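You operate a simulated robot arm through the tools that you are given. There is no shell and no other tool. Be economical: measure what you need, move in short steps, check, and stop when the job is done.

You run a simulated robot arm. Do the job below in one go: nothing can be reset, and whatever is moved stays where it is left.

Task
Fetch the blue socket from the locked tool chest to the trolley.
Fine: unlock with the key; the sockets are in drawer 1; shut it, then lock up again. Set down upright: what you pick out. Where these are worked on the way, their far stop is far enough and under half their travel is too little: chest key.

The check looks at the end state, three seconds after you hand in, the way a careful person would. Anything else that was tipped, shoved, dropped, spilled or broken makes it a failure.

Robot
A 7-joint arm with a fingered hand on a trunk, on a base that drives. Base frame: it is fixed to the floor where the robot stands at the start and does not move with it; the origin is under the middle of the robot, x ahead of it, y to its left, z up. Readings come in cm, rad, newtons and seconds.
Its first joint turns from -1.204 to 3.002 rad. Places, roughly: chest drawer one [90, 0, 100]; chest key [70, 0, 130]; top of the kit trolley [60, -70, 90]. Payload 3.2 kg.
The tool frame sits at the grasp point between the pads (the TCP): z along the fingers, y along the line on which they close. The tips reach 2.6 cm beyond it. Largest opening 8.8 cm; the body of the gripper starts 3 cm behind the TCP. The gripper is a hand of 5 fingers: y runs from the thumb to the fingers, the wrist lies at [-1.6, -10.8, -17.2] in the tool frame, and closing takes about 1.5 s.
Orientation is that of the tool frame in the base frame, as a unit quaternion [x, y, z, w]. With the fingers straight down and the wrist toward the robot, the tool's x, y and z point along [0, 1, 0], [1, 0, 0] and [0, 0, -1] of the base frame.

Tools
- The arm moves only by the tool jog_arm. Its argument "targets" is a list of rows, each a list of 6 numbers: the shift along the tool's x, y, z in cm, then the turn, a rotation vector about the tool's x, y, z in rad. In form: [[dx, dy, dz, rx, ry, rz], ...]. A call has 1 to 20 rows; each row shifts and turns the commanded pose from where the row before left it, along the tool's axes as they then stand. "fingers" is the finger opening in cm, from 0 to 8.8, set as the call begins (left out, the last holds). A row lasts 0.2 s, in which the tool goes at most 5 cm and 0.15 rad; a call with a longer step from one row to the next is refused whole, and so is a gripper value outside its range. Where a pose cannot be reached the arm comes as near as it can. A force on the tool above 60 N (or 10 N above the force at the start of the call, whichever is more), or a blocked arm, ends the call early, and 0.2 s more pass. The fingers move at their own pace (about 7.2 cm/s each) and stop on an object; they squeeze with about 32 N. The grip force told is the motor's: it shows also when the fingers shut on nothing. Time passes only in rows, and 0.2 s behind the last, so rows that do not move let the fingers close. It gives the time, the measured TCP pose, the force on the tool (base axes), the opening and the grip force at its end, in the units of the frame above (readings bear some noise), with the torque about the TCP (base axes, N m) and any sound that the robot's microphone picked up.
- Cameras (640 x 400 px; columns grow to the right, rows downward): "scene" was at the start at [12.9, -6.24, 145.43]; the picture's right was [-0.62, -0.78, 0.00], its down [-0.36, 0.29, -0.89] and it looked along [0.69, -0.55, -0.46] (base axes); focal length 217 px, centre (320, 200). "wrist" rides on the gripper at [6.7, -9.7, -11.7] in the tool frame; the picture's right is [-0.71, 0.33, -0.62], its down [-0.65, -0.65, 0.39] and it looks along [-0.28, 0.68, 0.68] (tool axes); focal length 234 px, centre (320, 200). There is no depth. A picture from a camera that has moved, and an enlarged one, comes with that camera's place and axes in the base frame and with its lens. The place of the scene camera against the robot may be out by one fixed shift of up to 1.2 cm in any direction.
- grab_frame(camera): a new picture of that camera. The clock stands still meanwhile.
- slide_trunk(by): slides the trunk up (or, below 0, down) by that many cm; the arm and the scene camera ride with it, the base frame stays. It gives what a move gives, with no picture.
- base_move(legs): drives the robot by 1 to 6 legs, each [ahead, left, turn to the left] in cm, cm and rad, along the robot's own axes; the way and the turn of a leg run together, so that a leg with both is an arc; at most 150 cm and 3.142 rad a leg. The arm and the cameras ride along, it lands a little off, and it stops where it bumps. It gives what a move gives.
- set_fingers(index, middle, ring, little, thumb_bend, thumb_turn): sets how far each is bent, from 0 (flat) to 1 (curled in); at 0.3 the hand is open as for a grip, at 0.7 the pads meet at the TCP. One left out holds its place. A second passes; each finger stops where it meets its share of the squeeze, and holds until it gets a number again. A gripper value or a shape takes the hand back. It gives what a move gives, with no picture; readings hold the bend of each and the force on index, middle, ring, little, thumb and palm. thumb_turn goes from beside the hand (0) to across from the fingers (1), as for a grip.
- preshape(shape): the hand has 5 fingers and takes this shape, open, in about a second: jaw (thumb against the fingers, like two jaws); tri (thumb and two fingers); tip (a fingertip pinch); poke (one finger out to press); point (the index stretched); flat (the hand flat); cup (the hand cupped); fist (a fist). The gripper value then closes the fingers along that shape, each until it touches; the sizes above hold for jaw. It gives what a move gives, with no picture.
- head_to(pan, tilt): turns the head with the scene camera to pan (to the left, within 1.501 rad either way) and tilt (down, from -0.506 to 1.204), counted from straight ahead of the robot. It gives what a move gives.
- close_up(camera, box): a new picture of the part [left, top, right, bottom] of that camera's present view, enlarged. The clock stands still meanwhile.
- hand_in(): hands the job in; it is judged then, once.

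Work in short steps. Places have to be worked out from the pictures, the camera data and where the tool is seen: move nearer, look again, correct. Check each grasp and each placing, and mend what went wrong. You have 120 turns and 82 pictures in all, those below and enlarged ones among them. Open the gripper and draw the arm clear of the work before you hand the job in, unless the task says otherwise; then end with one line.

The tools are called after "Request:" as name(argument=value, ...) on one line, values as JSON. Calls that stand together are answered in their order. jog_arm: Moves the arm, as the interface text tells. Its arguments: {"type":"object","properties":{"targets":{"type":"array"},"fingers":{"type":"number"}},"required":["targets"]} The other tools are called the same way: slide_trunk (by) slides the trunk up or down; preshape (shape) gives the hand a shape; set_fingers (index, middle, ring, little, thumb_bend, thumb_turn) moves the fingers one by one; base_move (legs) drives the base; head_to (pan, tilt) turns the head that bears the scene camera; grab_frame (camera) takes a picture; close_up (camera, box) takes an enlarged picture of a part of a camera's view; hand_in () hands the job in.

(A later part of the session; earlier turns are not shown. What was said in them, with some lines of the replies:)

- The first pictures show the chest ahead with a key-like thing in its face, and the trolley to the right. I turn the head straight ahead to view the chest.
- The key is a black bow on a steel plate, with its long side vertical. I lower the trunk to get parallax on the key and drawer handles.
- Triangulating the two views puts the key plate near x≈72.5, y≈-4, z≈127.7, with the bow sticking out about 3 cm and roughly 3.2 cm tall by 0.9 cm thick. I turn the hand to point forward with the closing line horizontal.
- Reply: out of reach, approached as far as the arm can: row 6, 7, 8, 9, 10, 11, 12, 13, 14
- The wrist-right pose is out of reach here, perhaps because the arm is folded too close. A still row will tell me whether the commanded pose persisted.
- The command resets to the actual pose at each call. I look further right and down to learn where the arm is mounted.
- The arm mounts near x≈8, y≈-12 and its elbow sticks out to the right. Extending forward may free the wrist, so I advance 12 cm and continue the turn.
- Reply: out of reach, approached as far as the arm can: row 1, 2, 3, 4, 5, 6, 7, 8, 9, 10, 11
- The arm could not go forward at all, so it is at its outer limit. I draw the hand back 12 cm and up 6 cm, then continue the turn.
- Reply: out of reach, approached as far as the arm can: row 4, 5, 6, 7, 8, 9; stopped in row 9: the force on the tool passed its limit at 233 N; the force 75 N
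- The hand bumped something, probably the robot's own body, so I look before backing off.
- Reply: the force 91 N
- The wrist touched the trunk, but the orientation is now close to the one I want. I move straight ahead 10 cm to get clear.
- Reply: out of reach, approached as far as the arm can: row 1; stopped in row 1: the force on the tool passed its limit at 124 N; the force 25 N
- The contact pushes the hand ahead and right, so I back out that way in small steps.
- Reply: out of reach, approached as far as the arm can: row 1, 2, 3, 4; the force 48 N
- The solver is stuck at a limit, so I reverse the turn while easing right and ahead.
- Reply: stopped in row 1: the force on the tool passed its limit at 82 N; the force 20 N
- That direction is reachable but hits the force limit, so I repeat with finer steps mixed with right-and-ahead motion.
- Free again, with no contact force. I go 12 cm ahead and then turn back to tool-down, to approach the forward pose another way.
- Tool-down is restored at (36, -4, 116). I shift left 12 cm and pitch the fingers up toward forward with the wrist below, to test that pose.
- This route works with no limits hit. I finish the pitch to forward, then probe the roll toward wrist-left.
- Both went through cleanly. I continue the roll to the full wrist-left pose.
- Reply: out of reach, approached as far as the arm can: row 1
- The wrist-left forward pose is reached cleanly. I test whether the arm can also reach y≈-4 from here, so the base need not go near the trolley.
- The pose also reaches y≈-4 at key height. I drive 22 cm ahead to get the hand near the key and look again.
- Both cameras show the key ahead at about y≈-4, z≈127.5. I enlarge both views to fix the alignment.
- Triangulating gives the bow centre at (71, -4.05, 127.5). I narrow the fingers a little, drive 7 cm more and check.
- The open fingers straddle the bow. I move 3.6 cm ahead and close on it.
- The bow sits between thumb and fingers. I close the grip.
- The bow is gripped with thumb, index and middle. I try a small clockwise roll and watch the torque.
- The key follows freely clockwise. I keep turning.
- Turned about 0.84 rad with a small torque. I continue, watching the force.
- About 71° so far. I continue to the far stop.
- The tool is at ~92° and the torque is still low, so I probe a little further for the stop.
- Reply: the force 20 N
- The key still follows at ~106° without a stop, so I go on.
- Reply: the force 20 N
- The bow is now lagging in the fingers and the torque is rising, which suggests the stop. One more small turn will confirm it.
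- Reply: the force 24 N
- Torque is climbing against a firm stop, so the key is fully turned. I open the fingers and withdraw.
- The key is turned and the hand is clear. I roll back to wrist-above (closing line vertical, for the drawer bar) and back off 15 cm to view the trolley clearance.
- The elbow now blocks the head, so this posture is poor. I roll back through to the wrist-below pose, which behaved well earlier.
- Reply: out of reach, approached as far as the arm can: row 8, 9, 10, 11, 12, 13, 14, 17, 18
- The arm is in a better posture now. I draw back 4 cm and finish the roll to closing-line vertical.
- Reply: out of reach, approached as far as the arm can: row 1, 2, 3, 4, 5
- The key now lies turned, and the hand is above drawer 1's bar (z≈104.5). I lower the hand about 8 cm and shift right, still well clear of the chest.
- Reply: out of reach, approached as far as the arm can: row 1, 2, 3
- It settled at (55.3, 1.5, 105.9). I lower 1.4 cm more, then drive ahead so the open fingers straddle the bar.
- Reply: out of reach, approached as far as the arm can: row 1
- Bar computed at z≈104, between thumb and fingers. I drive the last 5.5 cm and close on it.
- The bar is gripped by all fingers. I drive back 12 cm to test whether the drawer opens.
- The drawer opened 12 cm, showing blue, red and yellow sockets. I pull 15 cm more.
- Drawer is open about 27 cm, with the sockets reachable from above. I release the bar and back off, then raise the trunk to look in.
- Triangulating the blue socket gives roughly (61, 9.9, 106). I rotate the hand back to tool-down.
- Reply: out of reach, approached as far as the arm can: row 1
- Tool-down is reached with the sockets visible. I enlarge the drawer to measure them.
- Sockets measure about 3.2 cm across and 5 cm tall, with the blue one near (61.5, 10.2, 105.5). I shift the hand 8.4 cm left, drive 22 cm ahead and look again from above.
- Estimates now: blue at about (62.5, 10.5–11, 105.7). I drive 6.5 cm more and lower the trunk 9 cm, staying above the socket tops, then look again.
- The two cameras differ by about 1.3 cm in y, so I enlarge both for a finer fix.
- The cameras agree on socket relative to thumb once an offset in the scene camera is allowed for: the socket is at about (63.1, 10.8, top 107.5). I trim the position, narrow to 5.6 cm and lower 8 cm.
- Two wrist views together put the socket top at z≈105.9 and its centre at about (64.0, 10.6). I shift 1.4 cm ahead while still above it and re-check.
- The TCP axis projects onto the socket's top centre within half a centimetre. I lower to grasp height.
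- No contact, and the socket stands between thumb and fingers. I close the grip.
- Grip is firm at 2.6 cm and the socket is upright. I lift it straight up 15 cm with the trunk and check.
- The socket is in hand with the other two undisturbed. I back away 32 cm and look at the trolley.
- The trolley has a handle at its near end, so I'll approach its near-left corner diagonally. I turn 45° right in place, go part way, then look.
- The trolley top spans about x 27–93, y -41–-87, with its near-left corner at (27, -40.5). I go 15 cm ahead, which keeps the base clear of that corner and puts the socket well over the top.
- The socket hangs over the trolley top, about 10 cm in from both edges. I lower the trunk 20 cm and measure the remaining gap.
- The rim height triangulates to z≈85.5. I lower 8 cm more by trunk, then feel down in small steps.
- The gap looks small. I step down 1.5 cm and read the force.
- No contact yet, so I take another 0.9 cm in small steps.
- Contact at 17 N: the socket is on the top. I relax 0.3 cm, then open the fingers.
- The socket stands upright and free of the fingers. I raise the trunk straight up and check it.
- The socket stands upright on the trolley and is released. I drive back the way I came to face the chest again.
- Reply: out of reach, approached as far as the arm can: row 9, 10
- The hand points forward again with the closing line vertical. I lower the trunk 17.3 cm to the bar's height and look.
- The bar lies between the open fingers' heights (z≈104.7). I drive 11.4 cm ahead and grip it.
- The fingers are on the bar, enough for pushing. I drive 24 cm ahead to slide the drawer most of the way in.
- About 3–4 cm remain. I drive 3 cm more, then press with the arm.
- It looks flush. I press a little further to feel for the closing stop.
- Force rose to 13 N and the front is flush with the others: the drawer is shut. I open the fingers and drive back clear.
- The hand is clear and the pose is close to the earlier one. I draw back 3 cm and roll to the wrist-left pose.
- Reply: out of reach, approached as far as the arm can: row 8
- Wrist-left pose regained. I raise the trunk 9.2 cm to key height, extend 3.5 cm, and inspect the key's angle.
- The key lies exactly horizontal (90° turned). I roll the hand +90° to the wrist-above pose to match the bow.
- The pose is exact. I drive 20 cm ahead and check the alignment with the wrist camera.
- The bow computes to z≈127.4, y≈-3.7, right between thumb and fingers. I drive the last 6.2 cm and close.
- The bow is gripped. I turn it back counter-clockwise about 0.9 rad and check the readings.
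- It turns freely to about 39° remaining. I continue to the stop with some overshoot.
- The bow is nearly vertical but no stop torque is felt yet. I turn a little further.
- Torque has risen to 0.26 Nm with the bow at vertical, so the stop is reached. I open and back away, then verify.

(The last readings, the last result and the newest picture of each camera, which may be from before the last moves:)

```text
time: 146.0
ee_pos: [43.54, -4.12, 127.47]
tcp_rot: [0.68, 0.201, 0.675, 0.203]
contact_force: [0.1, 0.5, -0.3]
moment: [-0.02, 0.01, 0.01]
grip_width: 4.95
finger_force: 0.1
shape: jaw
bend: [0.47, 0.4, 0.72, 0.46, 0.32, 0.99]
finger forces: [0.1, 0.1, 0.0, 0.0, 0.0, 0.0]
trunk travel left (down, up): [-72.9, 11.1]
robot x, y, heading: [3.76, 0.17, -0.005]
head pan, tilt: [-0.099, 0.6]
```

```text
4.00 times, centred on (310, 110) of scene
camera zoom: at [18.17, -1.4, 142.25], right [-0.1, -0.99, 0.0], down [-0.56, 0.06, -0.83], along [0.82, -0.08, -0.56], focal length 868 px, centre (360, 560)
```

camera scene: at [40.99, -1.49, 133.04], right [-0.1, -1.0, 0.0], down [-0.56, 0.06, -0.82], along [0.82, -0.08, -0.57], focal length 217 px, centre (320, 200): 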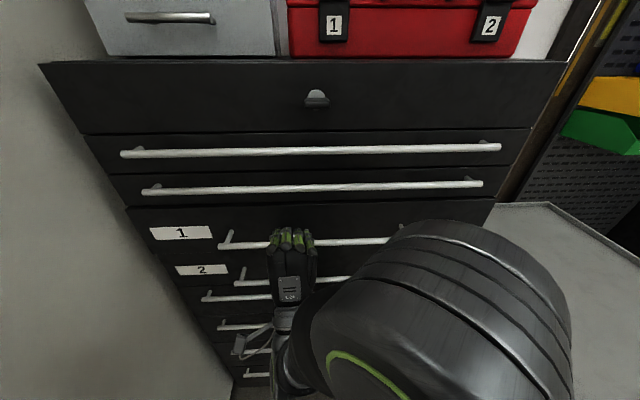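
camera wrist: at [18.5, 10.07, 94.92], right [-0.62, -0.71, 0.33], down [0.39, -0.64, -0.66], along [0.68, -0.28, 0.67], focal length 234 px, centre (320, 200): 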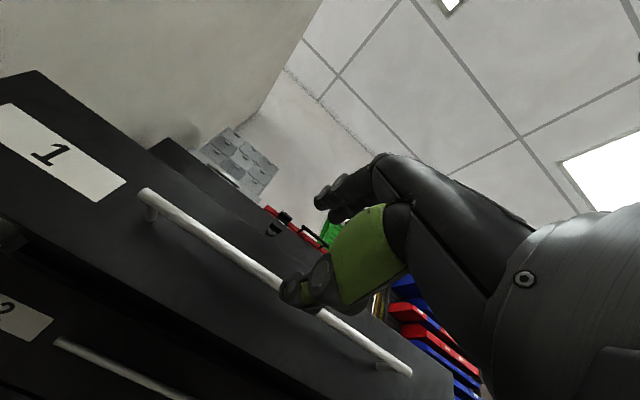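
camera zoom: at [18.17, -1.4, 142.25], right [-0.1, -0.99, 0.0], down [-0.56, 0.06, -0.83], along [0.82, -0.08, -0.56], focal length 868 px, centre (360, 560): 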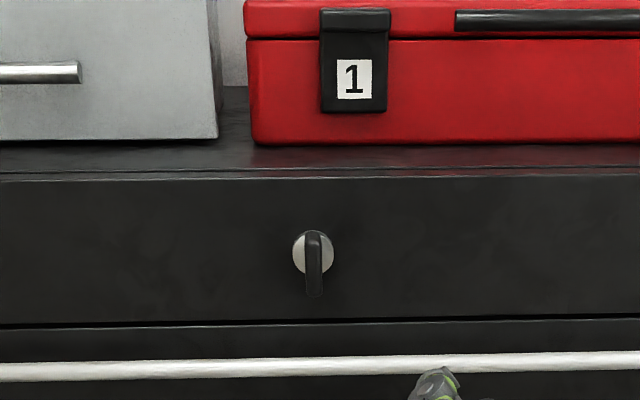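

The key is back to vertical, locked as at the start. One last look takes in the drawers and the trolley.

Request:
head_to(pan=-0.45, tilt=0.6)

Request:
grab_frame(camera="scene")

```text
time: 146.9
ee_pos: [43.61, -4.19, 127.53]
tcp_rot: [0.68, 0.201, 0.675, 0.202]
contact_force: [-0.5, 0.0, 0.6]
moment: [0.02, 0.03, 0.03]
grip_width: 4.95
finger_force: 0.0
shape: jaw
bend: [0.47, 0.4, 0.72, 0.46, 0.32, 0.99]
finger forces: [0.1, 0.0, 0.0, 0.1, 0.0, 0.0]
trunk travel left (down, up): [-72.9, 11.1]
robot x, y, heading: [3.44, -0.01, 0.002]
head pan, tilt: [-0.45, 0.6]
```

```text
4 pictures are left
camera scene: at [17.37, -4.36, 142.25], right [-0.44, -0.9, 0.0], down [-0.51, 0.25, -0.82], along [0.74, -0.36, -0.57], focal length 217 px, centre (320, 200)
```

scene: 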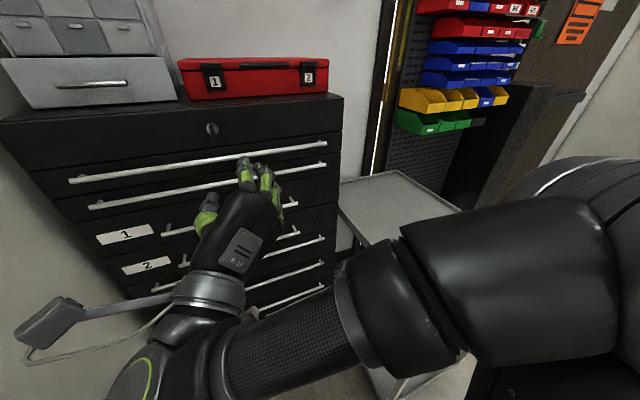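

The drawer is shut and flush. The arm hides the socket, so I take one more view toward the trolley.

Request:
base_move(legs=[[-25, 0, 0]])

Request:
head_to(pan=-0.6, tilt=0.35)

Request:
grab_frame(camera="scene")

```text
time: 148.7
ee_pos: [18.75, -4.19, 127.42]
tcp_rot: [0.68, 0.201, 0.676, 0.203]
contact_force: [0.5, 0.3, 0.6]
moment: [-0.04, -0.01, 0.03]
grip_width: 4.95
finger_force: 0.0
shape: jaw
bend: [0.47, 0.4, 0.72, 0.46, 0.32, 0.99]
finger forces: [0.0, 0.1, 0.0, 0.1, 0.0, 0.1]
trunk travel left (down, up): [-72.9, 11.1]
robot x, y, heading: [-20.97, 0.09, -0.007]
head pan, tilt: [-0.45, 0.6]
```

```text
time: 149.4
ee_pos: [18.71, -4.13, 127.46]
tcp_rot: [0.681, 0.2, 0.675, 0.204]
contact_force: [0.2, 0.7, 0.0]
moment: [-0.03, 0.03, 0.02]
grip_width: 4.94
finger_force: 0.0
shape: jaw
bend: [0.47, 0.4, 0.72, 0.46, 0.32, 0.99]
finger forces: [0.0, 0.0, 0.0, 0.0, 0.0, 0.1]
trunk travel left (down, up): [-72.9, 11.1]
robot x, y, heading: [-21.19, 0.12, 0.004]
head pan, tilt: [-0.6, 0.351]
```

```text
3 pictures are left
camera scene: at [-7.66, -5.69, 144.52], right [-0.57, -0.82, 0.0], down [-0.28, 0.2, -0.94], along [0.77, -0.53, -0.34], focal length 217 px, centre (320, 200)
```

scene: 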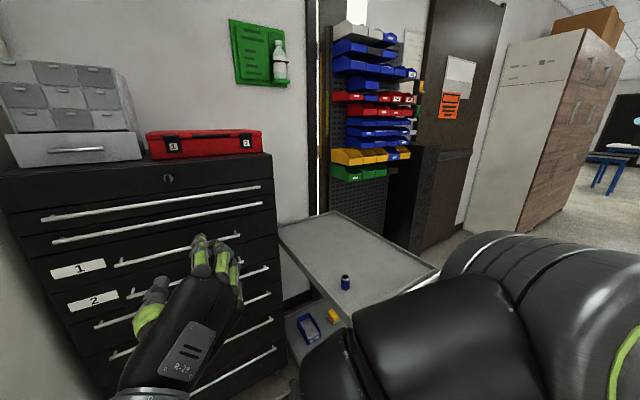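

The blue socket stands upright on the trolley, the chest is shut with the key back at its starting position, and the arm is clear. I hand in.

Request:
hand_in()

```text
The job is handed in.
```

The blue socket is standing upright on the trolley; drawer 1 is shut and the key is turned back to its locked position.
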